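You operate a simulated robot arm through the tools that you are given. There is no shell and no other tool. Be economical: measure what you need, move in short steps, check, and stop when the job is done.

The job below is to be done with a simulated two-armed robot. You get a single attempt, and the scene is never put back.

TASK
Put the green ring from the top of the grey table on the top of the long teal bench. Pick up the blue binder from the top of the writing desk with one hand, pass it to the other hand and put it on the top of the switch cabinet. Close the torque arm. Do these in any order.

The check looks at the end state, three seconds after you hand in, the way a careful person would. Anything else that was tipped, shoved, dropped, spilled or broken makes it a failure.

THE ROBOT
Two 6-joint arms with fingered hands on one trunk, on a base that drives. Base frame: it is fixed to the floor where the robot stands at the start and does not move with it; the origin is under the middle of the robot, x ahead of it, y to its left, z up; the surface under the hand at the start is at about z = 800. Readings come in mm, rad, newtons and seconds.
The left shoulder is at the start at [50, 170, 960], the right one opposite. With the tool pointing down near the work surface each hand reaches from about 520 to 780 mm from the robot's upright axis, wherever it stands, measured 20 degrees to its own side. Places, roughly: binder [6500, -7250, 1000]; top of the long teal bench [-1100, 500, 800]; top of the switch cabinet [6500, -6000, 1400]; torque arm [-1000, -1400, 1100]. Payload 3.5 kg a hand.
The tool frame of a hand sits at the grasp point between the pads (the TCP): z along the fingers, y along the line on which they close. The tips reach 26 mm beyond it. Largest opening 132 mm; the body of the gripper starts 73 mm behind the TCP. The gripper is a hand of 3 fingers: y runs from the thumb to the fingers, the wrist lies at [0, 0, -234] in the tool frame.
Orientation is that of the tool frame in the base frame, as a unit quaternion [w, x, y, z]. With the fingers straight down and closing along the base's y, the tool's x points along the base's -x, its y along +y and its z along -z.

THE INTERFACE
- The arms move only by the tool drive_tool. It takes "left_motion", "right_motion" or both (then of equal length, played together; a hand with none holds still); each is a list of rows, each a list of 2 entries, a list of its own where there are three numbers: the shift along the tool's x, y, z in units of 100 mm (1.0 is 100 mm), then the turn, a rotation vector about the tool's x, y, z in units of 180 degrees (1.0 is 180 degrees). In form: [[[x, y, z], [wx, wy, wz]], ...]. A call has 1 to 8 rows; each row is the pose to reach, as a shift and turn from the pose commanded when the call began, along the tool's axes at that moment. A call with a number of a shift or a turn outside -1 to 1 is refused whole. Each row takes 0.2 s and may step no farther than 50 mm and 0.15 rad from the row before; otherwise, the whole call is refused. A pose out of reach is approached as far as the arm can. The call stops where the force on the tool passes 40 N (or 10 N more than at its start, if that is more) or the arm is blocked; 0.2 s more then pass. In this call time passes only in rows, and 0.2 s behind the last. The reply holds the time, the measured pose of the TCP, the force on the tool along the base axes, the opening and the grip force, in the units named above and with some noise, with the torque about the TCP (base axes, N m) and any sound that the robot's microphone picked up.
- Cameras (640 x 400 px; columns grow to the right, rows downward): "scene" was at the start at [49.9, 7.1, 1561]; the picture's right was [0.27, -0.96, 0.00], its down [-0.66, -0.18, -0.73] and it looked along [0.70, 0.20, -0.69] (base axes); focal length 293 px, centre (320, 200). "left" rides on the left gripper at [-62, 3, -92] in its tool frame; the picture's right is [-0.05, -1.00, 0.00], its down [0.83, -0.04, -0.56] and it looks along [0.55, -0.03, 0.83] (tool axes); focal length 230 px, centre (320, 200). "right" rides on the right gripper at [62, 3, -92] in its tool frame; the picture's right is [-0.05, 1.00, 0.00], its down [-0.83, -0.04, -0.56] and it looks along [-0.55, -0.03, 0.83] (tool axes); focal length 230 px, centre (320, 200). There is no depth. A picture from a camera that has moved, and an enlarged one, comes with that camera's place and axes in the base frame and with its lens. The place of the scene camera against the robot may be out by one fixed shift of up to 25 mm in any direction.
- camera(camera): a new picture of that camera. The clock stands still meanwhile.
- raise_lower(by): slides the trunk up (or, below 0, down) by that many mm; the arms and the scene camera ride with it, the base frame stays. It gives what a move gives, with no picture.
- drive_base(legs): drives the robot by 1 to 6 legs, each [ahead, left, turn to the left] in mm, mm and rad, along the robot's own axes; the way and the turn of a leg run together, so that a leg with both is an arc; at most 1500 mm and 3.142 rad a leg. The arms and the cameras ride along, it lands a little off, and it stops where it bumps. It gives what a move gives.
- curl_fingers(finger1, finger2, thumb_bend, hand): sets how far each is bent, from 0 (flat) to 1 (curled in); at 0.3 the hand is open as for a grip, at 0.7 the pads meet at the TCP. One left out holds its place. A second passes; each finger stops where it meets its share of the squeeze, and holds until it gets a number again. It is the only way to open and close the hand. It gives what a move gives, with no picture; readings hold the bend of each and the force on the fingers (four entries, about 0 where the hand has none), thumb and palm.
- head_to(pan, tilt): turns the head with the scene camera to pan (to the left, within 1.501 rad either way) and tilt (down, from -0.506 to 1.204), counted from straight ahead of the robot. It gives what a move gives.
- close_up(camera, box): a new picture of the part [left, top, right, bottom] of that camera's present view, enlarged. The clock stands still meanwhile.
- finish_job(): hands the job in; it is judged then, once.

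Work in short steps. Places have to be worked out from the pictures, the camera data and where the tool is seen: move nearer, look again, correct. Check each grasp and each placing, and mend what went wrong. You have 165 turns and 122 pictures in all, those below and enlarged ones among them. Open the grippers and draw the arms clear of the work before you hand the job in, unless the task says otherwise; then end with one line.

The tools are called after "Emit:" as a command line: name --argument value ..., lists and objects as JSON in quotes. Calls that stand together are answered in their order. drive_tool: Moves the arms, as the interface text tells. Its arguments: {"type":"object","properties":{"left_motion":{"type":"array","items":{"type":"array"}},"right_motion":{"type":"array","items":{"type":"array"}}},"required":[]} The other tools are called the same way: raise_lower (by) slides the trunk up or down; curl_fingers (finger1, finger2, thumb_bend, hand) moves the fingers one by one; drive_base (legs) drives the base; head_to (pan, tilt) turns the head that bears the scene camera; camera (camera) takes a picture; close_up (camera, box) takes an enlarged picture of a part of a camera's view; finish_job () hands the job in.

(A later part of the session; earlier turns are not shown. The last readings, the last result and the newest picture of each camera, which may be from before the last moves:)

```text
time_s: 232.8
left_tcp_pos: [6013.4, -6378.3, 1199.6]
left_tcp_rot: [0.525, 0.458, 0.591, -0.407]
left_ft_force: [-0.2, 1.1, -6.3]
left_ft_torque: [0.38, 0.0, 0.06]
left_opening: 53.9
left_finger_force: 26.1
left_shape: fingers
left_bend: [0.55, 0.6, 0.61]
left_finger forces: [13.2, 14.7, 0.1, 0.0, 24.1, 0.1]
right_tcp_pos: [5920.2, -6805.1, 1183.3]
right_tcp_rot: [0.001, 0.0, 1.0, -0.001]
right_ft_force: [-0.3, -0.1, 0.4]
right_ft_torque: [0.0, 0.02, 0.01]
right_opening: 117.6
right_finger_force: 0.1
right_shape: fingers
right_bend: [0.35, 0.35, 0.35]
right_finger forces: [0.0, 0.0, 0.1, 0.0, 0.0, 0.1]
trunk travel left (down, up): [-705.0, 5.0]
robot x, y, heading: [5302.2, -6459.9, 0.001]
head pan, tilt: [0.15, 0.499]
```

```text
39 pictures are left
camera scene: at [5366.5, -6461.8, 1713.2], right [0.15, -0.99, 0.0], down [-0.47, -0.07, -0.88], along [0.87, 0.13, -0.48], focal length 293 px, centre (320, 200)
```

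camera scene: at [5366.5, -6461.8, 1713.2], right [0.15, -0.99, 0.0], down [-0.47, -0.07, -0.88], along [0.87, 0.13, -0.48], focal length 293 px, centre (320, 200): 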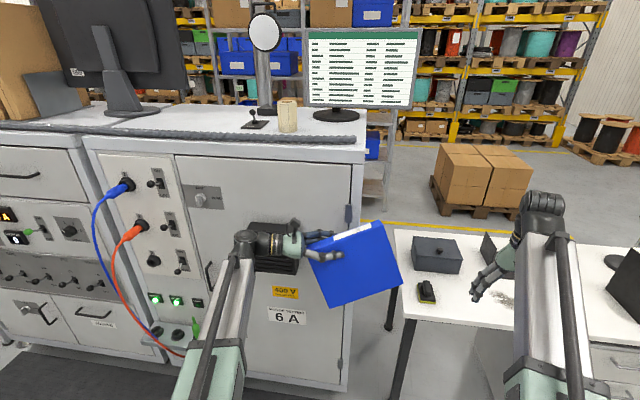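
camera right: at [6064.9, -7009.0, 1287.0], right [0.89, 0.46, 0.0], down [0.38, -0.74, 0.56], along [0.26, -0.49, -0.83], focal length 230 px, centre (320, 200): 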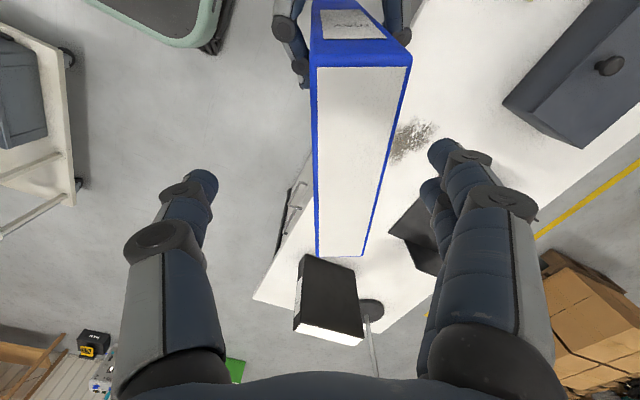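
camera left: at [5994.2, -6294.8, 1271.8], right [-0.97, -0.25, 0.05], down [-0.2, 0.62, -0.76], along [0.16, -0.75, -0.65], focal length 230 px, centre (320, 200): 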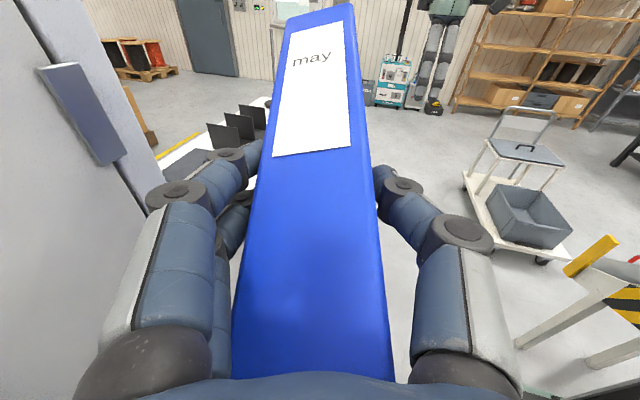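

Free again; the binder hangs under its spine (spine rises 22° outward). I'll pitch the hand down 22.5° to level it and raise while drawing in, in steps.

Emit:
drive_tool --left_motion '[[[-0.22, -0.11, -0.055], [0, 0.031, 0]], [[-0.44, -0.22, -0.11], [0, 0.0625, 0]], [[-0.66, -0.33, -0.165], [0, 0.094, 0]], [[-0.88, -0.44, -0.22], [0, 0.125, 0]]]'

Emit:
drive_tool --left_motion '[[[-0.24, -0.15, -0.18], [0, 0, 0]], [[-0.49, -0.29, -0.36], [0, 0, 0]], [[-0.73, -0.44, -0.53], [0, 0, 0]]]'

Emit:
camera --camera "scene"

```text
time_s: 233.8
left_tcp_pos: [5965.5, -6374.7, 1288.9]
left_tcp_rot: [0.4, 0.527, 0.682, -0.31]
left_ft_force: [-0.8, 0.4, -5.8]
left_ft_torque: [0.24, -0.03, -0.02]
left_opening: 53.6
left_finger_force: 25.2
left_shape: fingers
left_bend: [0.55, 0.6, 0.61]
left_finger forces: [13.0, 13.7, 0.1, 0.0, 24.2, 0.0]
right_tcp_pos: [5921.2, -6804.0, 1184.1]
right_tcp_rot: [0.001, 0.0, 1.0, 0.0]
right_ft_force: [-0.3, 0.3, 0.2]
right_ft_torque: [-0.01, -0.03, 0.02]
right_opening: 117.7
right_finger_force: 0.1
right_shape: fingers
right_bend: [0.35, 0.35, 0.35]
right_finger forces: [0.1, 0.1, 0.1, 0.0, 0.0, 0.0]
trunk travel left (down, up): [-705.0, 5.0]
robot x, y, heading: [5303.8, -6460.8, 0.001]
head pan, tilt: [0.15, 0.499]
```

```text
time_s: 234.6
left_tcp_pos: [5918.3, -6379.8, 1379.2]
left_tcp_rot: [0.401, 0.528, 0.682, -0.31]
left_ft_force: [0.1, 0.2, -6.1]
left_ft_torque: [0.25, -0.05, 0.04]
left_opening: 53.4
left_finger_force: 25.6
left_shape: fingers
left_bend: [0.55, 0.6, 0.61]
left_finger forces: [13.0, 13.6, 0.0, 0.0, 24.1, 0.0]
right_tcp_pos: [5919.1, -6804.1, 1183.1]
right_tcp_rot: [0.001, 0.0, 1.0, -0.001]
right_ft_force: [-0.9, 0.0, -0.4]
right_ft_torque: [-0.01, -0.01, -0.02]
right_opening: 117.5
right_finger_force: 0.0
right_shape: fingers
right_bend: [0.35, 0.35, 0.35]
right_finger forces: [0.0, 0.1, 0.1, 0.1, 0.0, 0.1]
trunk travel left (down, up): [-705.0, 5.0]
robot x, y, heading: [5304.2, -6463.2, 0.007]
head pan, tilt: [0.15, 0.499]
```

```text
38 pictures are left
camera scene: at [5365.0, -6462.1, 1713.3], right [0.15, -0.99, 0.0], down [-0.47, -0.07, -0.88], along [0.87, 0.13, -0.48], focal length 293 px, centre (320, 200)
```

scene: 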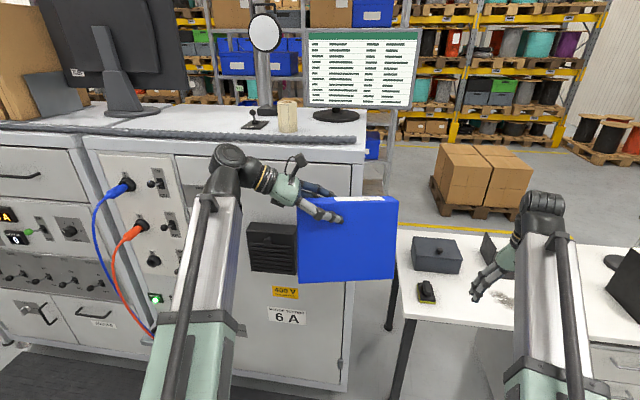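

Binder is level now. Continue raising.

Emit:
drive_tool --left_motion '[[[-0.24, -0.15, -0.18], [0, 0, 0]], [[-0.49, -0.29, -0.36], [0, 0, 0]], [[-0.73, -0.44, -0.53], [0, 0, 0]]]'

Emit:
drive_tool --left_motion '[[[-0.24, -0.15, -0.18], [0, 0, 0]], [[-0.49, -0.29, -0.36], [0, 0, 0]], [[-0.73, -0.4, -0.53], [0, 0, 0]], [[-0.95, -0.4, -0.65], [0, 0, 0]]]'

Emit:
camera --camera "scene"

```text
time_s: 235.4
left_tcp_pos: [5872.8, -6378.0, 1470.5]
left_tcp_rot: [0.402, 0.527, 0.682, -0.31]
left_ft_force: [-0.1, 0.0, -5.7]
left_ft_torque: [0.22, -0.04, -0.01]
left_opening: 53.7
left_finger_force: 25.3
left_shape: fingers
left_bend: [0.55, 0.6, 0.61]
left_finger forces: [13.0, 13.5, 0.1, 0.0, 24.1, 0.0]
right_tcp_pos: [5919.5, -6803.9, 1183.6]
right_tcp_rot: [0.001, 0.0, 1.0, -0.001]
right_ft_force: [-0.3, 0.3, 1.0]
right_ft_torque: [0.04, 0.01, 0.01]
right_opening: 117.7
right_finger_force: 0.1
right_shape: fingers
right_bend: [0.35, 0.35, 0.35]
right_finger forces: [0.0, 0.0, 0.0, 0.0, 0.0, 0.0]
trunk travel left (down, up): [-705.0, 5.0]
robot x, y, heading: [5306.4, -6462.9, 0.002]
head pan, tilt: [0.15, 0.499]
```

```text
time_s: 236.4
left_tcp_pos: [5834.7, -6377.2, 1585.2]
left_tcp_rot: [0.4, 0.528, 0.682, -0.311]
left_ft_force: [0.4, 0.5, -5.4]
left_ft_torque: [0.23, -0.05, -0.01]
left_opening: 53.4
left_finger_force: 24.8
left_shape: fingers
left_bend: [0.55, 0.6, 0.61]
left_finger forces: [12.8, 13.7, 0.1, 0.0, 24.0, 0.0]
right_tcp_pos: [5920.4, -6805.2, 1184.6]
right_tcp_rot: [-0.001, 0.001, 1.0, -0.002]
right_ft_force: [1.0, 0.7, -0.8]
right_ft_torque: [-0.01, 0.05, 0.02]
right_opening: 117.7
right_finger_force: 0.0
right_shape: fingers
right_bend: [0.35, 0.35, 0.35]
right_finger forces: [0.0, 0.1, 0.1, 0.0, 0.0, 0.1]
trunk travel left (down, up): [-705.0, 5.0]
robot x, y, heading: [5308.1, -6464.6, 0.002]
head pan, tilt: [0.15, 0.499]
```

```text
37 pictures are left
camera scene: at [5366.4, -6462.0, 1713.2], right [0.15, -0.99, 0.0], down [-0.47, -0.07, -0.88], along [0.87, 0.13, -0.48], focal length 293 px, centre (320, 200)
```

scene: 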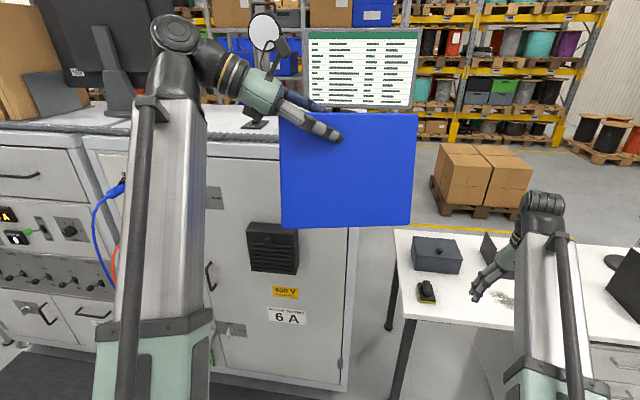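

Binder bottom ≈ z 1391 vs cabinet top ≈ 1370. Gain a bit more height, then drive ahead 150 and left 195 to line up with the free strip.

Emit:
drive_tool --left_motion '[[[-0.21, -0.2, 0.18], [0, 0, 0]], [[-0.43, -0.39, 0.36], [0, 0, 0]]]'

Emit:
raise_lower --by 5

Emit:
drive_base --legs '[[150, 0, 0], [0, 195, 0]]'

Emit:
head_to --pan 0.1 --tilt 0.35

Emit:
camera --camera "scene"

```text
time_s: 237.0
left_tcp_pos: [5832.2, -6434.2, 1584.0]
left_tcp_rot: [0.401, 0.528, 0.681, -0.311]
left_ft_force: [-0.4, -0.6, -6.0]
left_ft_torque: [0.24, -0.06, 0.03]
left_opening: 53.2
left_finger_force: 25.7
left_shape: fingers
left_bend: [0.55, 0.6, 0.61]
left_finger forces: [12.8, 13.4, 0.0, 0.0, 24.2, 0.0]
left hand out of reach, approached as far as the arm can: row 1, 2
right_tcp_pos: [5920.8, -6805.2, 1184.3]
right_tcp_rot: [0.001, 0.0, 1.0, -0.001]
right_ft_force: [-0.7, -0.7, -0.3]
right_ft_torque: [0.01, 0.01, 0.02]
right_opening: 117.6
right_finger_force: 0.0
right_shape: fingers
right_bend: [0.35, 0.35, 0.35]
right_finger forces: [0.1, 0.0, 0.0, 0.0, 0.0, 0.0]
trunk travel left (down, up): [-705.0, 5.0]
robot x, y, heading: [5307.3, -6460.4, 0.004]
head pan, tilt: [0.15, 0.499]
```

```text
time_s: 237.5
left_tcp_pos: [5832.1, -6433.3, 1589.2]
left_tcp_rot: [0.401, 0.527, 0.681, -0.311]
left_ft_force: [0.6, -0.3, -5.7]
left_ft_torque: [0.22, 0.0, -0.04]
left_opening: 53.1
left_finger_force: 25.2
left_shape: fingers
left_bend: [0.55, 0.6, 0.61]
left_finger forces: [13.0, 13.6, 0.1, 0.1, 24.1, 0.0]
right_tcp_pos: [5920.6, -6803.9, 1188.3]
right_tcp_rot: [-0.001, -0.001, 1.0, 0.0]
right_ft_force: [-0.2, 0.3, 0.1]
right_ft_torque: [0.01, 0.01, 0.02]
right_opening: 117.9
right_finger_force: 0.0
right_shape: fingers
right_bend: [0.35, 0.35, 0.35]
right_finger forces: [0.1, 0.1, 0.0, 0.0, 0.0, 0.1]
trunk travel left (down, up): [-710.0, 0.0]
robot x, y, heading: [5302.0, -6464.1, 0.004]
head pan, tilt: [0.15, 0.499]
```

```text
time_s: 240.1
left_tcp_pos: [5983.6, -6229.1, 1589.8]
left_tcp_rot: [0.402, 0.526, 0.682, -0.311]
left_ft_force: [-0.7, 1.5, -5.8]
left_ft_torque: [0.21, -0.03, 0.0]
left_opening: 53.1
left_finger_force: 25.5
left_shape: fingers
left_bend: [0.55, 0.6, 0.61]
left_finger forces: [12.9, 13.6, 0.0, 0.0, 24.0, 0.0]
right_tcp_pos: [6073.1, -6600.2, 1189.4]
right_tcp_rot: [0.001, -0.003, 1.0, -0.001]
right_ft_force: [-0.6, 0.9, -0.3]
right_ft_torque: [-0.07, -0.04, 0.0]
right_opening: 117.3
right_finger_force: 0.1
right_shape: fingers
right_bend: [0.35, 0.35, 0.35]
right_finger forces: [0.1, 0.0, 0.0, 0.0, 0.1, 0.0]
trunk travel left (down, up): [-710.0, 0.0]
robot x, y, heading: [5455.0, -6266.1, 0.005]
head pan, tilt: [0.15, 0.499]
```

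```text
time_s: 240.8
left_tcp_pos: [5983.3, -6231.3, 1588.9]
left_tcp_rot: [0.401, 0.526, 0.683, -0.31]
left_ft_force: [-1.0, -0.1, -6.0]
left_ft_torque: [0.21, -0.05, 0.01]
left_opening: 53.1
left_finger_force: 25.5
left_shape: fingers
left_bend: [0.55, 0.6, 0.61]
left_finger forces: [12.9, 13.6, 0.0, 0.0, 24.1, 0.0]
right_tcp_pos: [6073.7, -6603.7, 1189.4]
right_tcp_rot: [0.0, -0.003, 1.0, 0.0]
right_ft_force: [-0.5, -0.4, 0.4]
right_ft_torque: [0.0, -0.02, 0.0]
right_opening: 117.8
right_finger_force: 0.0
right_shape: fingers
right_bend: [0.35, 0.35, 0.35]
right_finger forces: [0.0, 0.0, 0.1, 0.1, 0.1, 0.1]
trunk travel left (down, up): [-710.0, 0.0]
robot x, y, heading: [5455.9, -6260.3, 0.006]
head pan, tilt: [0.099, 0.351]
```

```text
36 pictures are left
camera scene: at [5519.8, -6267.3, 1731.9], right [0.11, -0.99, 0.0], down [-0.34, -0.04, -0.94], along [0.93, 0.1, -0.34], focal length 293 px, centre (320, 200)
```

scene: 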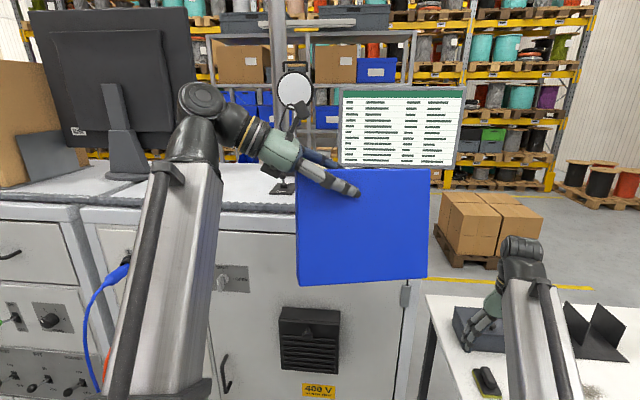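

Clearance over the cabinet top is ~40 mm. Drive ahead 220, check, then the rest.

Emit:
drive_base --legs '[[220, 0, -0.005]]'

Emit:
camera --camera "scene"

Emit:
camera --camera "left"

```text
time_s: 242.5
left_tcp_pos: [6210.0, -6238.6, 1589.0]
left_tcp_rot: [0.4, 0.531, 0.678, -0.314]
left_ft_force: [-10.9, 1.0, -1.4]
left_ft_torque: [-0.09, 1.7, -1.59]
left_opening: 56.0
left_finger_force: 36.0
left_shape: fingers
left_bend: [0.55, 0.6, 0.61]
left_finger forces: [15.5, 16.1, 0.1, 0.0, 40.8, 0.0]
right_tcp_pos: [6293.8, -6610.7, 1189.3]
right_tcp_rot: [0.001, 0.005, 1.0, -0.001]
right_ft_force: [0.1, -0.8, -0.6]
right_ft_torque: [0.01, 0.03, 0.0]
right_opening: 117.7
right_finger_force: 0.1
right_shape: fingers
right_bend: [0.35, 0.35, 0.35]
right_finger forces: [0.1, 0.0, 0.1, 0.0, 0.1, 0.1]
trunk travel left (down, up): [-710.0, 0.0]
robot x, y, heading: [5684.3, -6259.3, -0.01]
head pan, tilt: [0.099, 0.351]
```

```text
35 pictures are left
camera scene: at [5745.7, -6266.8, 1732.0], right [0.09, -1.0, 0.0], down [-0.34, -0.03, -0.94], along [0.94, 0.09, -0.34], focal length 293 px, centre (320, 200)
```

scene: 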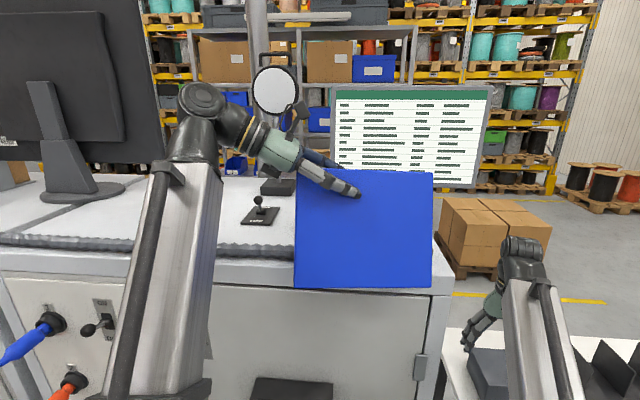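

```text
34 pictures are left
camera left: at [6199.5, -6187.8, 1687.8], right [-0.96, -0.26, 0.05], down [-0.26, 0.85, -0.46], along [0.08, -0.45, -0.89], focal length 230 px, centre (320, 200)
```

left: 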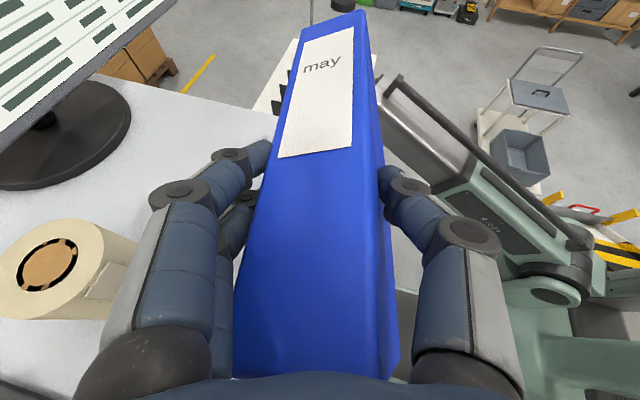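

The binder bottom caught the front edge (cabinet top is really ≈ 1400). Back off, then gain height by drawing the left arm in (shorter reach lets it go higher).

Emit:
drive_base --legs '[[-150, 0, 0.01]]'

Emit:
drive_tool --left_motion '[[[0.04, -0.3, -0.07], [0, 0, 0]], [[0.08, -0.6, -0.13], [0, 0, 0]], [[0.12, -0.97, -0.22], [0, 0, 0]], [[-0.1, -0.97, -0.34], [0, 0, 0]], [[-0.32, -0.97, -0.46], [0, 0, 0]]]'

Emit:
camera --camera "scene"

```text
time_s: 243.9
left_tcp_pos: [6058.0, -6231.4, 1590.3]
left_tcp_rot: [0.402, 0.527, 0.682, -0.309]
left_ft_force: [-2.1, 0.7, -5.2]
left_ft_torque: [0.27, -0.05, 0.0]
left_opening: 54.1
left_finger_force: 26.9
left_shape: fingers
left_bend: [0.55, 0.59, 0.61]
left_finger forces: [13.8, 14.0, 0.0, 0.0, 25.1, 0.0]
right_tcp_pos: [6148.2, -6603.7, 1189.8]
right_tcp_rot: [0.001, -0.002, 1.0, 0.0]
right_ft_force: [-0.3, 1.3, 0.4]
right_ft_torque: [-0.01, 0.0, -0.01]
right_opening: 117.9
right_finger_force: 0.1
right_shape: fingers
right_bend: [0.35, 0.35, 0.35]
right_finger forces: [0.0, 0.0, 0.1, 0.0, 0.1, 0.1]
trunk travel left (down, up): [-710.0, 0.0]
robot x, y, heading: [5533.4, -6258.7, 0.003]
head pan, tilt: [0.099, 0.351]
```

```text
time_s: 245.1
left_tcp_pos: [6044.4, -6218.7, 1573.5]
left_tcp_rot: [0.401, 0.527, 0.681, -0.312]
left_ft_force: [-0.5, 0.1, -5.9]
left_ft_torque: [0.26, -0.04, 0.0]
left_opening: 53.9
left_finger_force: 26.4
left_shape: fingers
left_bend: [0.55, 0.59, 0.61]
left_finger forces: [13.6, 14.0, 0.0, 0.0, 24.7, 0.0]
left hand out of reach, approached as far as the arm can: row 1, 2, 3, 4, 5
right_tcp_pos: [6150.8, -6601.1, 1188.2]
right_tcp_rot: [0.0, -0.001, 1.0, 0.0]
right_ft_force: [-0.1, -0.3, 0.0]
right_ft_torque: [0.02, -0.02, -0.01]
right_opening: 117.8
right_finger_force: 0.0
right_shape: fingers
right_bend: [0.35, 0.35, 0.35]
right_finger forces: [0.0, 0.1, 0.0, 0.0, 0.0, 0.0]
trunk travel left (down, up): [-710.0, 0.0]
robot x, y, heading: [5531.7, -6266.4, 0.01]
head pan, tilt: [0.099, 0.351]
```

```text
33 pictures are left
camera scene: at [5597.8, -6266.6, 1731.9], right [0.1, -0.99, 0.0], down [-0.34, -0.04, -0.94], along [0.93, 0.1, -0.34], focal length 293 px, centre (320, 200)
```

scene: 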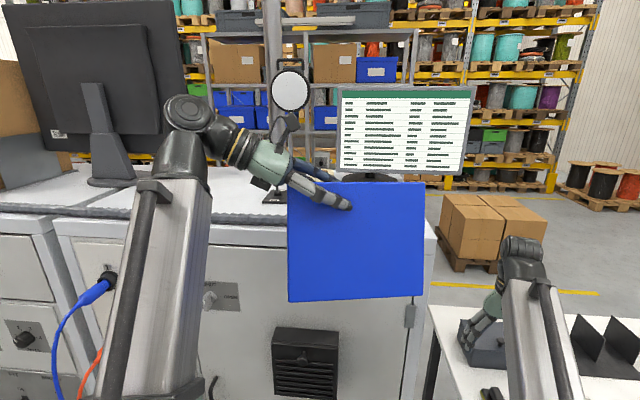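

Can't draw in at this pitch. Instead level the hand (pitch up 20°): the wrist then sits lower, letting the binder go higher (tilted); I'll straighten it again on the cabinet.

Emit:
drive_tool --left_motion '[[[0, 0, 0], [0, -0.037, 0]], [[0, 0, 0], [0, -0.074, 0]], [[0, 0, 0], [0, -0.111, 0]], [[-0.26, 0, -0.15], [0, -0.111, 0]], [[-0.52, 0, -0.29], [0, -0.111, 0]], [[-0.78, 0, -0.43], [0, -0.111, 0]]]'

Emit:
camera --camera "scene"

```text
time_s: 246.5
left_tcp_pos: [6047.8, -6216.6, 1652.3]
left_tcp_rot: [0.513, 0.465, 0.602, -0.398]
left_ft_force: [-0.3, -0.1, -5.8]
left_ft_torque: [0.38, -0.04, 0.02]
left_opening: 54.0
left_finger_force: 26.3
left_shape: fingers
left_bend: [0.55, 0.59, 0.61]
left_finger forces: [13.5, 14.8, 0.0, 0.0, 24.5, 0.0]
left hand out of reach, approached as far as the arm can: row 6
right_tcp_pos: [6150.9, -6603.5, 1189.1]
right_tcp_rot: [0.0, -0.002, 1.0, -0.001]
right_ft_force: [0.0, -1.0, -0.6]
right_ft_torque: [0.01, 0.06, 0.01]
right_opening: 118.0
right_finger_force: 0.1
right_shape: fingers
right_bend: [0.35, 0.35, 0.35]
right_finger forces: [0.0, 0.0, 0.0, 0.0, 0.0, 0.1]
trunk travel left (down, up): [-710.0, 0.0]
robot x, y, heading: [5536.7, -6260.2, 0.006]
head pan, tilt: [0.099, 0.351]
```

```text
32 pictures are left
camera scene: at [5597.7, -6266.8, 1731.9], right [0.1, -0.99, 0.0], down [-0.34, -0.04, -0.94], along [0.93, 0.1, -0.34], focal length 293 px, centre (320, 200)
```

scene: 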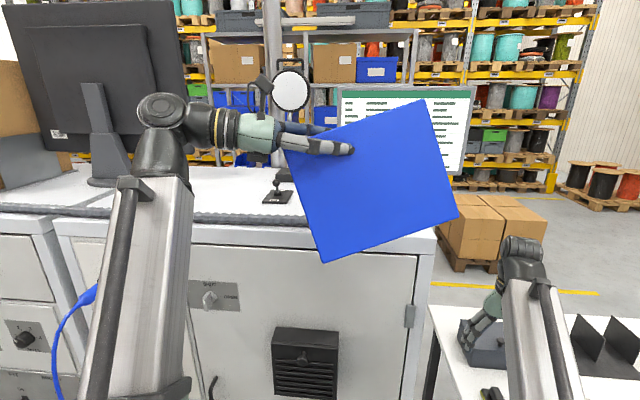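

Lowest corner is now ≈ z 1447, well above the top. Drive ahead 295 to bring it over the strip.

Emit:
drive_base --legs '[[150, 0, 0], [140, 0, -0.004]]'

Emit:
camera --camera "scene"

Emit:
camera --camera "left"

```text
time_s: 248.8
left_tcp_pos: [6341.0, -6213.4, 1651.8]
left_tcp_rot: [0.513, 0.465, 0.602, -0.398]
left_ft_force: [0.6, -0.3, -6.0]
left_ft_torque: [0.35, -0.05, 0.0]
left_opening: 54.2
left_finger_force: 26.2
left_shape: fingers
left_bend: [0.55, 0.59, 0.62]
left_finger forces: [13.3, 15.2, 0.0, 0.0, 24.1, 0.1]
right_tcp_pos: [6442.6, -6599.9, 1187.3]
right_tcp_rot: [-0.001, -0.003, 1.0, -0.001]
right_ft_force: [0.3, 0.6, 0.3]
right_ft_torque: [0.02, 0.02, -0.01]
right_opening: 118.1
right_finger_force: 0.0
right_shape: fingers
right_bend: [0.35, 0.35, 0.35]
right_finger forces: [0.0, 0.0, 0.0, 0.0, 0.0, 0.0]
trunk travel left (down, up): [-710.0, 0.0]
robot x, y, heading: [5823.0, -6260.3, 0.009]
head pan, tilt: [0.099, 0.351]
```

```text
31 pictures are left
camera scene: at [5890.6, -6264.3, 1731.8], right [0.11, -0.99, 0.0], down [-0.34, -0.04, -0.94], along [0.93, 0.1, -0.35], focal length 293 px, centre (320, 200)
```

scene: 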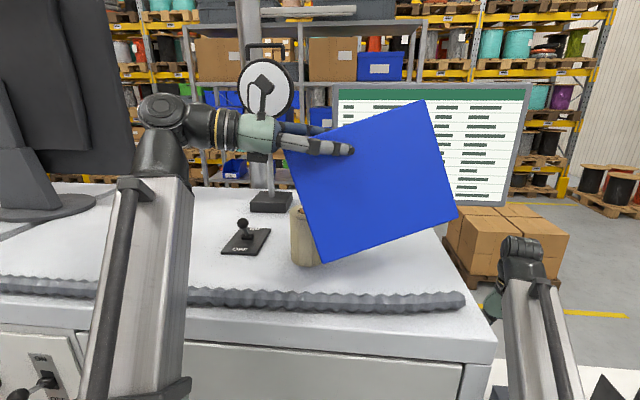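

```text
30 pictures are left
camera left: at [6322.0, -6134.1, 1725.9], right [-0.96, -0.26, 0.05], down [-0.21, 0.65, -0.73], along [0.15, -0.72, -0.68], focal length 230 px, centre (320, 200)
```

left: 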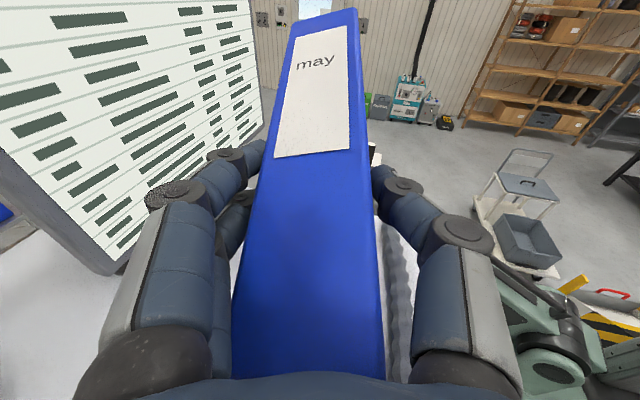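

Now I see better: the conduit is ~50–105 mm behind the front edge, and the clear area is behind it, right of the cylinder. Aim binder at TCP ≈ [6400, -6290]: shift base right 77 and ahead 60.

Emit:
drive_base --legs '[[0, -77, -0.009], [60, 0, 0]]'

Emit:
camera --camera "scene"

```text
time_s: 250.4
left_tcp_pos: [6401.7, -6295.7, 1649.9]
left_tcp_rot: [0.511, 0.467, 0.601, -0.4]
left_ft_force: [0.9, -0.6, -6.0]
left_ft_torque: [0.33, -0.02, -0.03]
left_opening: 53.8
left_finger_force: 26.7
left_shape: fingers
left_bend: [0.55, 0.59, 0.62]
left_finger forces: [13.3, 15.2, 0.1, 0.0, 24.1, 0.1]
right_tcp_pos: [6502.0, -6681.5, 1187.4]
right_tcp_rot: [-0.001, 0.002, 1.0, -0.001]
right_ft_force: [-0.6, -0.5, -1.1]
right_ft_torque: [0.0, 0.05, 0.0]
right_opening: 117.8
right_finger_force: 0.0
right_shape: fingers
right_bend: [0.35, 0.35, 0.35]
right_finger forces: [0.0, 0.1, 0.0, 0.0, 0.1, 0.0]
trunk travel left (down, up): [-710.0, 0.0]
robot x, y, heading: [5884.1, -6337.6, -0.004]
head pan, tilt: [0.099, 0.351]
```

```text
29 pictures are left
camera scene: at [5952.8, -6342.2, 1731.8], right [0.1, -1.0, 0.0], down [-0.34, -0.03, -0.94], along [0.93, 0.09, -0.35], focal length 293 px, centre (320, 200)
```

scene: 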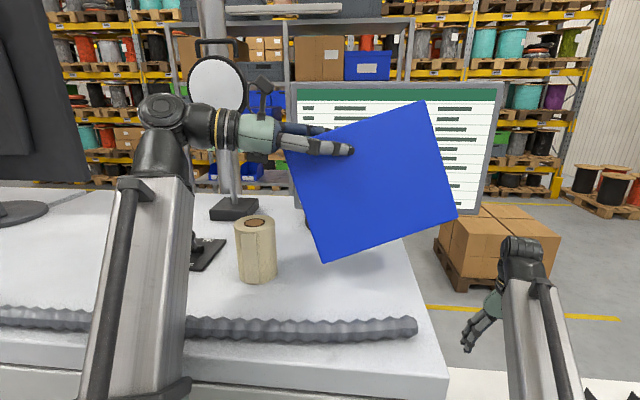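

Slightly too close to the cylinder; move base back 22 and left 6, then lower 35 mm.

Emit:
drive_base --legs '[[-22, 8, 0.004]]'

Emit:
drive_tool --left_motion '[[[0.15, 0, 0.02], [0, 0, 0]], [[0.3, 0, 0.04], [0, 0, 0]]]'

Emit:
camera --camera "scene"

```text
time_s: 251.2
left_tcp_pos: [6374.3, -6283.4, 1653.2]
left_tcp_rot: [0.512, 0.467, 0.6, -0.399]
left_ft_force: [-1.1, 0.1, -6.0]
left_ft_torque: [0.35, 0.02, 0.03]
left_opening: 53.8
left_finger_force: 26.3
left_shape: fingers
left_bend: [0.55, 0.59, 0.61]
left_finger forces: [13.2, 15.1, 0.0, 0.1, 25.0, 0.0]
right_tcp_pos: [6477.5, -6670.2, 1189.1]
right_tcp_rot: [0.001, -0.001, 1.0, -0.001]
right_ft_force: [-0.5, -0.5, 0.8]
right_ft_torque: [0.0, -0.01, 0.0]
right_opening: 117.8
right_finger_force: 0.0
right_shape: fingers
right_bend: [0.35, 0.35, 0.35]
right_finger forces: [0.0, 0.0, 0.1, 0.1, 0.0, 0.0]
trunk travel left (down, up): [-710.0, 0.0]
robot x, y, heading: [5864.2, -6331.1, 0.003]
head pan, tilt: [0.099, 0.351]
```

```text
time_s: 251.8
left_tcp_pos: [6376.9, -6282.2, 1619.5]
left_tcp_rot: [0.513, 0.466, 0.602, -0.398]
left_ft_force: [-0.1, 0.2, -4.9]
left_ft_torque: [0.37, -0.02, -0.02]
left_opening: 54.0
left_finger_force: 26.8
left_shape: fingers
left_bend: [0.55, 0.59, 0.62]
left_finger forces: [13.1, 15.2, 0.1, 0.1, 24.5, 0.0]
right_tcp_pos: [6478.8, -6671.2, 1189.7]
right_tcp_rot: [0.0, 0.0, 1.0, -0.001]
right_ft_force: [-0.2, 0.0, -0.6]
right_ft_torque: [0.0, -0.02, 0.0]
right_opening: 117.8
right_finger_force: 0.1
right_shape: fingers
right_bend: [0.35, 0.35, 0.35]
right_finger forces: [0.0, 0.0, 0.0, 0.1, 0.0, 0.0]
trunk travel left (down, up): [-710.0, 0.0]
robot x, y, heading: [5864.1, -6332.8, 0.006]
head pan, tilt: [0.099, 0.351]
```

```text
28 pictures are left
camera scene: at [5927.2, -6333.3, 1732.0], right [0.1, -0.99, 0.0], down [-0.34, -0.03, -0.94], along [0.93, 0.1, -0.34], focal length 293 px, centre (320, 200)
```

scene: 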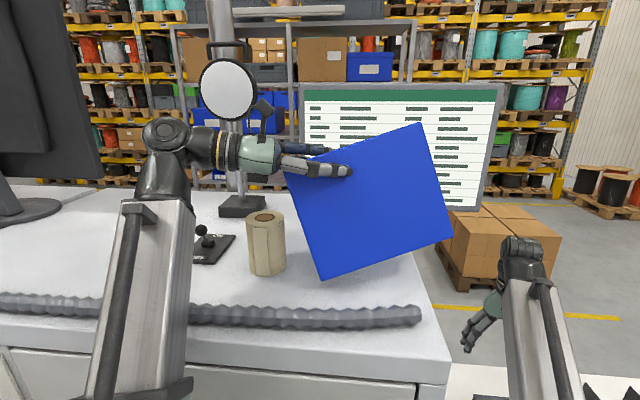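

No contact yet (corner ≈ 1409). Lower in small steps until it touches.

Emit:
drive_tool --left_motion '[[[0.06, 0, 0.01], [0, 0, 0]], [[0.12, 0, 0.015], [0, 0, 0]]]'

Emit:
drive_tool --left_motion '[[[0.05, 0, 0.005], [0, 0, 0]], [[0.1, 0, 0.01], [0, 0, 0]]]'

```text
time_s: 252.4
left_tcp_pos: [6377.7, -6283.3, 1608.9]
left_tcp_rot: [0.513, 0.466, 0.601, -0.398]
left_ft_force: [0.8, 0.7, -6.1]
left_ft_torque: [0.37, -0.03, -0.01]
left_opening: 53.5
left_finger_force: 26.0
left_shape: fingers
left_bend: [0.55, 0.59, 0.62]
left_finger forces: [13.0, 15.3, 0.1, 0.0, 24.5, 0.0]
right_tcp_pos: [6479.1, -6670.4, 1188.8]
right_tcp_rot: [0.0, 0.0, 1.0, -0.001]
right_ft_force: [-0.1, -0.2, 0.0]
right_ft_torque: [-0.03, 0.0, -0.03]
right_opening: 117.6
right_finger_force: 0.1
right_shape: fingers
right_bend: [0.35, 0.35, 0.35]
right_finger forces: [0.1, 0.0, 0.0, 0.1, 0.0, 0.0]
trunk travel left (down, up): [-710.0, 0.0]
robot x, y, heading: [5862.3, -6328.6, 0.002]
head pan, tilt: [0.099, 0.351]
```

```text
time_s: 253.1
left_tcp_pos: [6374.8, -6283.6, 1606.1]
left_tcp_rot: [0.519, 0.465, 0.596, -0.399]
left_ft_force: [2.4, 0.2, 16.2]
left_ft_torque: [0.61, 0.04, -0.04]
left_opening: 53.9
left_finger_force: 31.5
left_shape: fingers
left_bend: [0.55, 0.6, 0.61]
left_finger forces: [13.8, 21.6, 0.0, 0.0, 27.7, 0.0]
right_tcp_pos: [6479.2, -6671.2, 1188.2]
right_tcp_rot: [0.0, 0.0, 1.0, -0.001]
right_ft_force: [-0.6, -0.4, 0.4]
right_ft_torque: [0.0, 0.0, 0.02]
right_opening: 117.9
right_finger_force: 0.0
right_shape: fingers
right_bend: [0.35, 0.35, 0.35]
right_finger forces: [0.0, 0.0, 0.0, 0.0, 0.0, 0.1]
trunk travel left (down, up): [-710.0, 0.0]
robot x, y, heading: [5862.1, -6330.5, -0.001]
head pan, tilt: [0.099, 0.351]
stopped in row 2 (left hand): the force on the tool passed its limit at 42 N (the readings are from after the stop); the commanded pose is now the measured one
```

Contact: top surface ≈ 1403. Raise 8 mm, pitch the hand down ~13° to nearly level the binder, then press down gently so it flattens.

Emit:
drive_tool --left_motion '[[[-0.08, 0, -0.01], [0, 0, 0]], [[-0.09, 0, -0.01], [0, 0.025, 0]], [[-0.09, 0, -0.01], [0, 0.05, 0]], [[-0.09, 0, -0.01], [0, 0.07, 0]]]'

Emit:
camera --camera "scene"

```text
time_s: 254.1
left_tcp_pos: [6380.7, -6282.9, 1610.1]
left_tcp_rot: [0.449, 0.505, 0.65, -0.346]
left_ft_force: [0.0, 0.0, -5.6]
left_ft_torque: [0.3, -0.04, 0.0]
left_opening: 53.8
left_finger_force: 26.1
left_shape: fingers
left_bend: [0.55, 0.59, 0.61]
left_finger forces: [13.0, 14.6, 0.0, 0.0, 24.4, 0.0]
left hand out of reach, approached as far as the arm can: row 4
right_tcp_pos: [6480.8, -6671.0, 1189.1]
right_tcp_rot: [-0.001, 0.0, 1.0, -0.001]
right_ft_force: [0.4, 0.1, -0.2]
right_ft_torque: [-0.01, 0.0, -0.02]
right_opening: 117.8
right_finger_force: 0.1
right_shape: fingers
right_bend: [0.35, 0.35, 0.35]
right_finger forces: [0.0, 0.0, 0.0, 0.1, 0.0, 0.0]
trunk travel left (down, up): [-710.0, 0.0]
robot x, y, heading: [5862.0, -6328.5, 0.002]
head pan, tilt: [0.099, 0.351]
```

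```text
27 pictures are left
camera scene: at [5927.3, -6333.5, 1731.9], right [0.1, -0.99, 0.0], down [-0.34, -0.03, -0.94], along [0.93, 0.1, -0.34], focal length 293 px, centre (320, 200)
```

scene: 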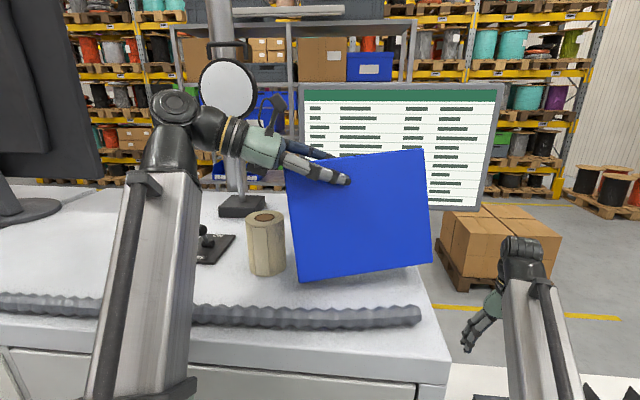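

The far end would overhang the right edge by ~18 mm, so shift base 35 left and 12 back before setting down.

Emit:
drive_base --legs '[[-12, 36, 0]]'

Emit:
camera --camera "scene"

```text
time_s: 254.9
left_tcp_pos: [6367.7, -6242.7, 1610.5]
left_tcp_rot: [0.45, 0.505, 0.65, -0.347]
left_ft_force: [-1.8, 0.8, -4.5]
left_ft_torque: [0.27, -0.01, 0.04]
left_opening: 53.5
left_finger_force: 26.2
left_shape: fingers
left_bend: [0.55, 0.59, 0.61]
left_finger forces: [13.2, 14.1, 0.0, 0.1, 25.1, 0.0]
right_tcp_pos: [6465.9, -6632.4, 1189.5]
right_tcp_rot: [0.001, 0.0, 1.0, -0.001]
right_ft_force: [0.4, 0.9, 0.1]
right_ft_torque: [-0.06, 0.02, 0.01]
right_opening: 117.7
right_finger_force: 0.0
right_shape: fingers
right_bend: [0.35, 0.35, 0.35]
right_finger forces: [0.0, 0.0, 0.1, 0.0, 0.1, 0.0]
trunk travel left (down, up): [-710.0, 0.0]
robot x, y, heading: [5849.9, -6292.4, 0.003]
head pan, tilt: [0.099, 0.351]
```

```text
26 pictures are left
camera scene: at [5913.8, -6293.9, 1732.0], right [0.1, -0.99, 0.0], down [-0.34, -0.04, -0.94], along [0.93, 0.1, -0.34], focal length 293 px, centre (320, 200)
```

scene: 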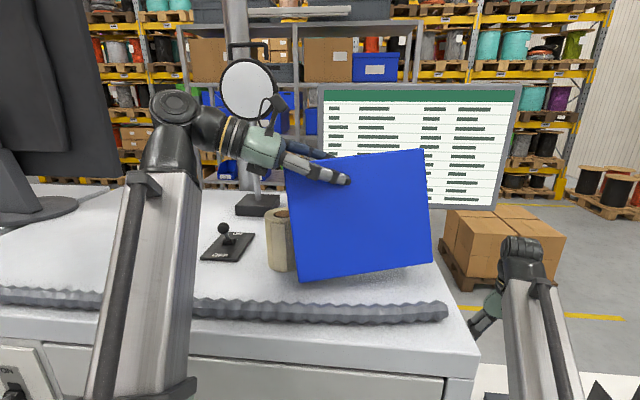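

Far end is now within the top. Press down gently to settle and flatten it.

Emit:
drive_tool --left_motion '[[[0.05, 0, 0.02], [0, 0, 0]], [[0.09, 0, 0.04], [0, 0, 0]]]'

Emit:
drive_tool --left_motion '[[[0.04, 0, 0.02], [0, 0, 0]], [[0.08, 0, 0.04], [0, 0, 0]]]'

Emit:
camera --camera "scene"

```text
time_s: 255.5
left_tcp_pos: [6366.9, -6247.1, 1599.8]
left_tcp_rot: [0.449, 0.506, 0.65, -0.347]
left_ft_force: [-0.8, 0.2, -1.0]
left_ft_torque: [0.4, -0.04, -0.04]
left_opening: 53.7
left_finger_force: 27.4
left_shape: fingers
left_bend: [0.55, 0.59, 0.61]
left_finger forces: [13.4, 16.2, 0.1, 0.1, 25.0, 0.0]
right_tcp_pos: [6467.1, -6634.7, 1189.1]
right_tcp_rot: [0.001, -0.001, 1.0, 0.0]
right_ft_force: [0.4, 0.1, -0.5]
right_ft_torque: [0.01, 0.01, 0.0]
right_opening: 117.8
right_finger_force: 0.1
right_shape: fingers
right_bend: [0.35, 0.35, 0.35]
right_finger forces: [0.0, 0.1, 0.0, 0.0, 0.1, 0.0]
trunk travel left (down, up): [-710.0, 0.0]
robot x, y, heading: [5850.0, -6291.0, 0.004]
head pan, tilt: [0.099, 0.351]
```

```text
time_s: 256.2
left_tcp_pos: [6367.6, -6249.0, 1597.8]
left_tcp_rot: [0.456, 0.505, 0.646, -0.346]
left_ft_force: [3.5, -2.3, 15.9]
left_ft_torque: [0.94, 0.06, -0.12]
left_opening: 53.7
left_finger_force: 33.5
left_shape: fingers
left_bend: [0.55, 0.6, 0.61]
left_finger forces: [13.6, 25.6, 0.1, 0.1, 27.9, 0.0]
right_tcp_pos: [6467.4, -6635.0, 1189.3]
right_tcp_rot: [0.001, -0.001, 1.0, 0.0]
right_ft_force: [0.5, -0.9, -0.3]
right_ft_torque: [-0.02, 0.01, 0.0]
right_opening: 117.8
right_finger_force: 0.0
right_shape: fingers
right_bend: [0.35, 0.35, 0.35]
right_finger forces: [0.0, 0.0, 0.1, 0.0, 0.0, 0.0]
trunk travel left (down, up): [-710.0, 0.0]
robot x, y, heading: [5854.8, -6290.2, 0.004]
head pan, tilt: [0.099, 0.351]
stopped in row 2 (left hand): the force on the tool passed its limit at 44 N (the readings are from after the stop); the commanded pose is now the measured one
```

```text
25 pictures are left
camera scene: at [5914.8, -6297.4, 1731.9], right [0.1, -0.99, 0.0], down [-0.34, -0.04, -0.94], along [0.93, 0.1, -0.34], focal length 293 px, centre (320, 200)
```

scene: 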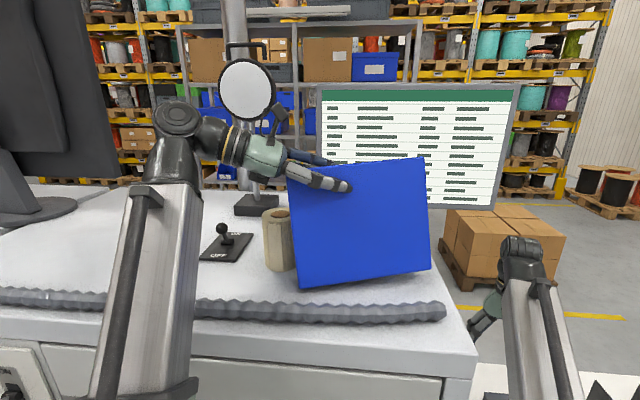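

Near corner rests; far end is only ~17 mm up (≈4°). Relieve the press, then open the fingers slightly so it settles flat between them.

Emit:
drive_tool --left_motion '[[[-0.03, 0, 0], [0, 0, 0]]]'

Emit:
curl_fingers --hand "left" --finger1 0.53 --finger2 0.53 --thumb_bend 0.57

Emit:
camera --camera "scene"

Emit:
camera --camera "left"

```text
time_s: 256.6
left_tcp_pos: [6367.8, -6248.5, 1597.8]
left_tcp_rot: [0.454, 0.506, 0.647, -0.347]
left_ft_force: [1.3, -1.4, 6.4]
left_ft_torque: [0.63, 0.08, -0.02]
left_opening: 53.8
left_finger_force: 30.4
left_shape: fingers
left_bend: [0.55, 0.6, 0.61]
left_finger forces: [13.6, 20.5, 0.0, 0.0, 27.2, 0.0]
right_tcp_pos: [6467.8, -6634.7, 1188.6]
right_tcp_rot: [0.001, -0.001, 1.0, -0.001]
right_ft_force: [-0.5, -0.4, -0.4]
right_ft_torque: [0.0, -0.03, -0.01]
right_opening: 117.8
right_finger_force: 0.1
right_shape: fingers
right_bend: [0.35, 0.35, 0.35]
right_finger forces: [0.0, 0.0, 0.0, 0.1, 0.0, 0.1]
trunk travel left (down, up): [-710.0, 0.0]
robot x, y, heading: [5850.4, -6290.1, 0.003]
head pan, tilt: [0.099, 0.351]
```

```text
time_s: 257.6
left_tcp_pos: [6368.3, -6248.7, 1598.1]
left_tcp_rot: [0.453, 0.506, 0.647, -0.346]
left_ft_force: [-0.4, 0.1, -1.9]
left_ft_torque: [0.03, 0.02, 0.09]
left_opening: 57.7
left_finger_force: 2.1
left_shape: fingers
left_bend: [0.51, 0.53, 0.56]
left_finger forces: [1.7, 0.0, 0.0, 0.1, 1.6, 0.0]
right_tcp_pos: [6467.2, -6634.0, 1188.8]
right_tcp_rot: [0.0, -0.002, 1.0, -0.001]
right_ft_force: [1.0, 0.0, -0.3]
right_ft_torque: [-0.01, 0.01, -0.01]
right_opening: 117.9
right_finger_force: 0.1
right_shape: fingers
right_bend: [0.35, 0.35, 0.35]
right_finger forces: [0.0, 0.0, 0.0, 0.1, 0.0, 0.1]
trunk travel left (down, up): [-710.0, 0.0]
robot x, y, heading: [5852.6, -6291.4, 0.006]
head pan, tilt: [0.099, 0.351]
```

```text
24 pictures are left
camera scene: at [5914.8, -6297.5, 1731.9], right [0.1, -0.99, 0.0], down [-0.34, -0.04, -0.94], along [0.93, 0.1, -0.34], focal length 293 px, centre (320, 200)
```

scene: 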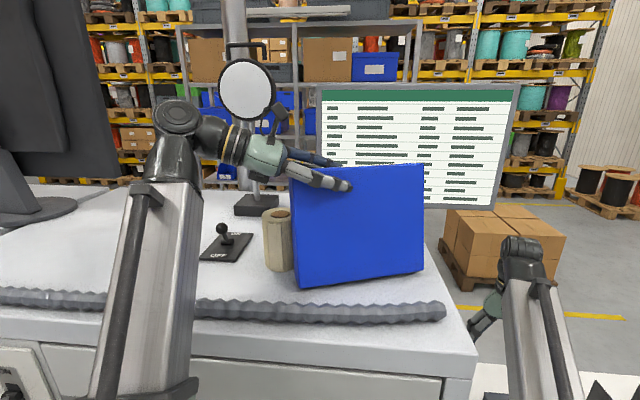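

```text
23 pictures are left
camera left: at [6353.1, -6185.0, 1688.1], right [-0.96, -0.27, 0.04], down [-0.24, 0.78, -0.59], along [0.13, -0.57, -0.81], focal length 230 px, centre (320, 200)
```

left: 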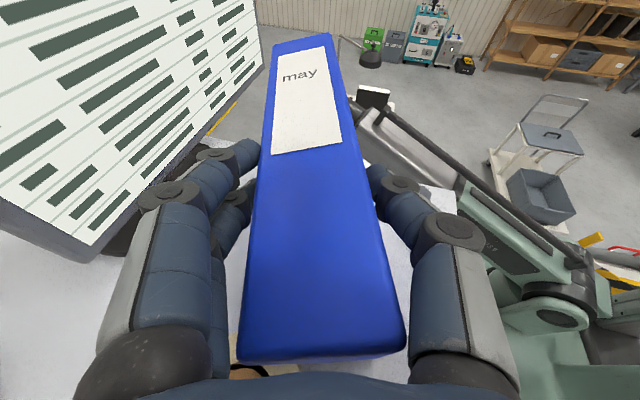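

Binder has settled flat and upright. Open a bit more and check it stands by itself.

Emit:
curl_fingers --hand "left" --finger1 0.48 --finger2 0.48 --thumb_bend 0.5

Emit:
camera --camera "left"

```text
time_s: 258.6
left_tcp_pos: [6367.4, -6248.3, 1597.7]
left_tcp_rot: [0.454, 0.506, 0.646, -0.347]
left_ft_force: [-0.4, 0.9, 0.6]
left_ft_torque: [-0.02, 0.01, -0.03]
left_opening: 70.5
left_finger_force: 0.2
left_shape: fingers
left_bend: [0.48, 0.48, 0.5]
left_finger forces: [0.1, 0.1, 0.1, 0.0, 0.2, 0.0]
right_tcp_pos: [6467.9, -6634.2, 1188.4]
right_tcp_rot: [0.0, -0.001, 1.0, -0.001]
right_ft_force: [0.7, 0.3, -0.5]
right_ft_torque: [-0.02, 0.02, 0.01]
right_opening: 117.9
right_finger_force: 0.0
right_shape: fingers
right_bend: [0.35, 0.35, 0.35]
right_finger forces: [0.1, 0.1, 0.1, 0.0, 0.0, 0.0]
trunk travel left (down, up): [-710.0, 0.0]
robot x, y, heading: [5851.6, -6292.6, 0.003]
head pan, tilt: [0.099, 0.351]
```

```text
22 pictures are left
camera left: at [6353.1, -6185.0, 1688.2], right [-0.96, -0.27, 0.04], down [-0.24, 0.77, -0.59], along [0.13, -0.57, -0.81], focal length 230 px, centre (320, 200)
```

left: 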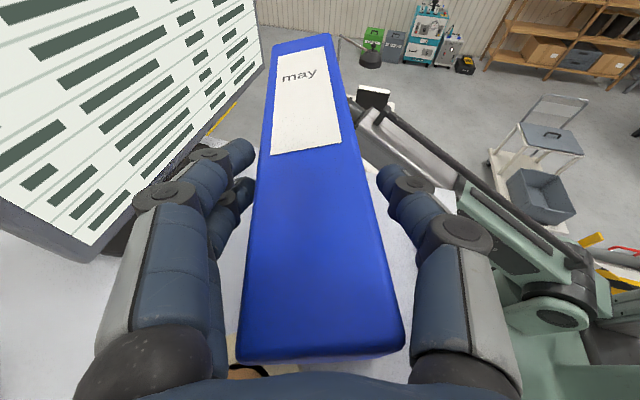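

It stands by itself. Open fully, then withdraw by sliding the base left (and a little back) along the binder's length.

Emit:
curl_fingers --hand "left" --finger1 0.33 --finger2 0.33 --thumb_bend 0.33

Emit:
drive_base --legs '[[-25, 110, 0]]'

Emit:
camera --camera "scene"

Emit:
camera --camera "left"

```text
time_s: 259.6
left_tcp_pos: [6366.9, -6249.1, 1598.8]
left_tcp_rot: [0.454, 0.505, 0.647, -0.346]
left_ft_force: [-0.5, 0.6, 0.3]
left_ft_torque: [0.03, 0.03, 0.04]
left_opening: 124.2
left_finger_force: 0.4
left_shape: fingers
left_bend: [0.33, 0.33, 0.33]
left_finger forces: [0.0, 0.1, 0.0, 0.0, 0.4, 0.0]
right_tcp_pos: [6467.9, -6634.4, 1189.8]
right_tcp_rot: [0.001, 0.0, 1.0, -0.002]
right_ft_force: [0.1, -1.1, -0.3]
right_ft_torque: [-0.02, 0.01, -0.04]
right_opening: 117.8
right_finger_force: 0.0
right_shape: fingers
right_bend: [0.35, 0.35, 0.35]
right_finger forces: [0.0, 0.0, 0.1, 0.1, 0.0, 0.0]
trunk travel left (down, up): [-710.0, 0.0]
robot x, y, heading: [5849.4, -6292.5, -0.001]
head pan, tilt: [0.099, 0.351]
```

```text
time_s: 260.7
left_tcp_pos: [6349.0, -6174.2, 1598.8]
left_tcp_rot: [0.453, 0.507, 0.646, -0.347]
left_ft_force: [-1.5, -0.3, 0.8]
left_ft_torque: [0.01, 0.0, -0.04]
left_opening: 125.7
left_finger_force: 0.4
left_shape: fingers
left_bend: [0.33, 0.33, 0.33]
left_finger forces: [0.0, 0.0, 0.0, 0.0, 0.9, 0.1]
right_tcp_pos: [6445.8, -6571.5, 1189.5]
right_tcp_rot: [0.0, 0.01, 1.0, 0.0]
right_ft_force: [0.6, 0.9, -0.1]
right_ft_torque: [-0.01, 0.03, -0.02]
right_opening: 118.2
right_finger_force: 0.1
right_shape: fingers
right_bend: [0.35, 0.35, 0.35]
right_finger forces: [0.1, 0.0, 0.1, 0.0, 0.0, 0.1]
trunk travel left (down, up): [-710.0, 0.0]
robot x, y, heading: [5835.4, -6214.6, -0.0]
head pan, tilt: [0.099, 0.351]
stopped in leg 1: the robot was blocked; the commanded pose is now the measured one
```

```text
21 pictures are left
camera scene: at [5896.0, -6221.9, 1731.9], right [0.1, -0.99, 0.0], down [-0.34, -0.03, -0.94], along [0.93, 0.09, -0.34], focal length 293 px, centre (320, 200)
```

scene: 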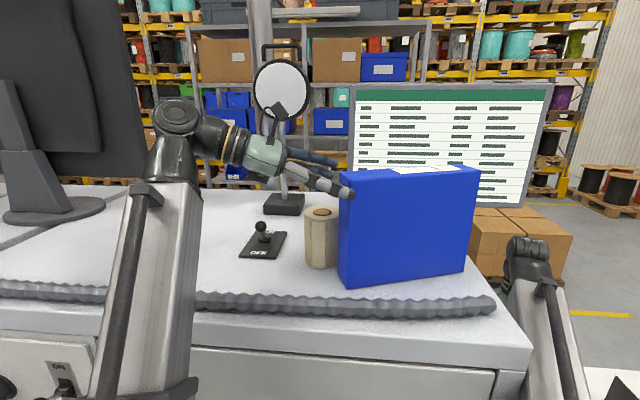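

```text
20 pictures are left
camera left: at [6334.6, -6110.2, 1688.3], right [-0.96, -0.26, 0.04], down [-0.24, 0.78, -0.58], along [0.13, -0.57, -0.81], focal length 230 px, centre (320, 200)
```

left: 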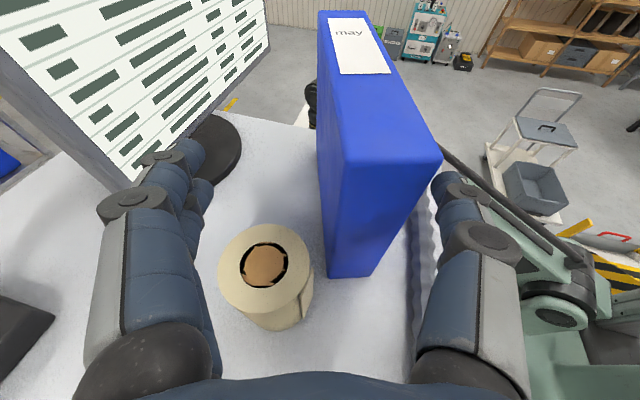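

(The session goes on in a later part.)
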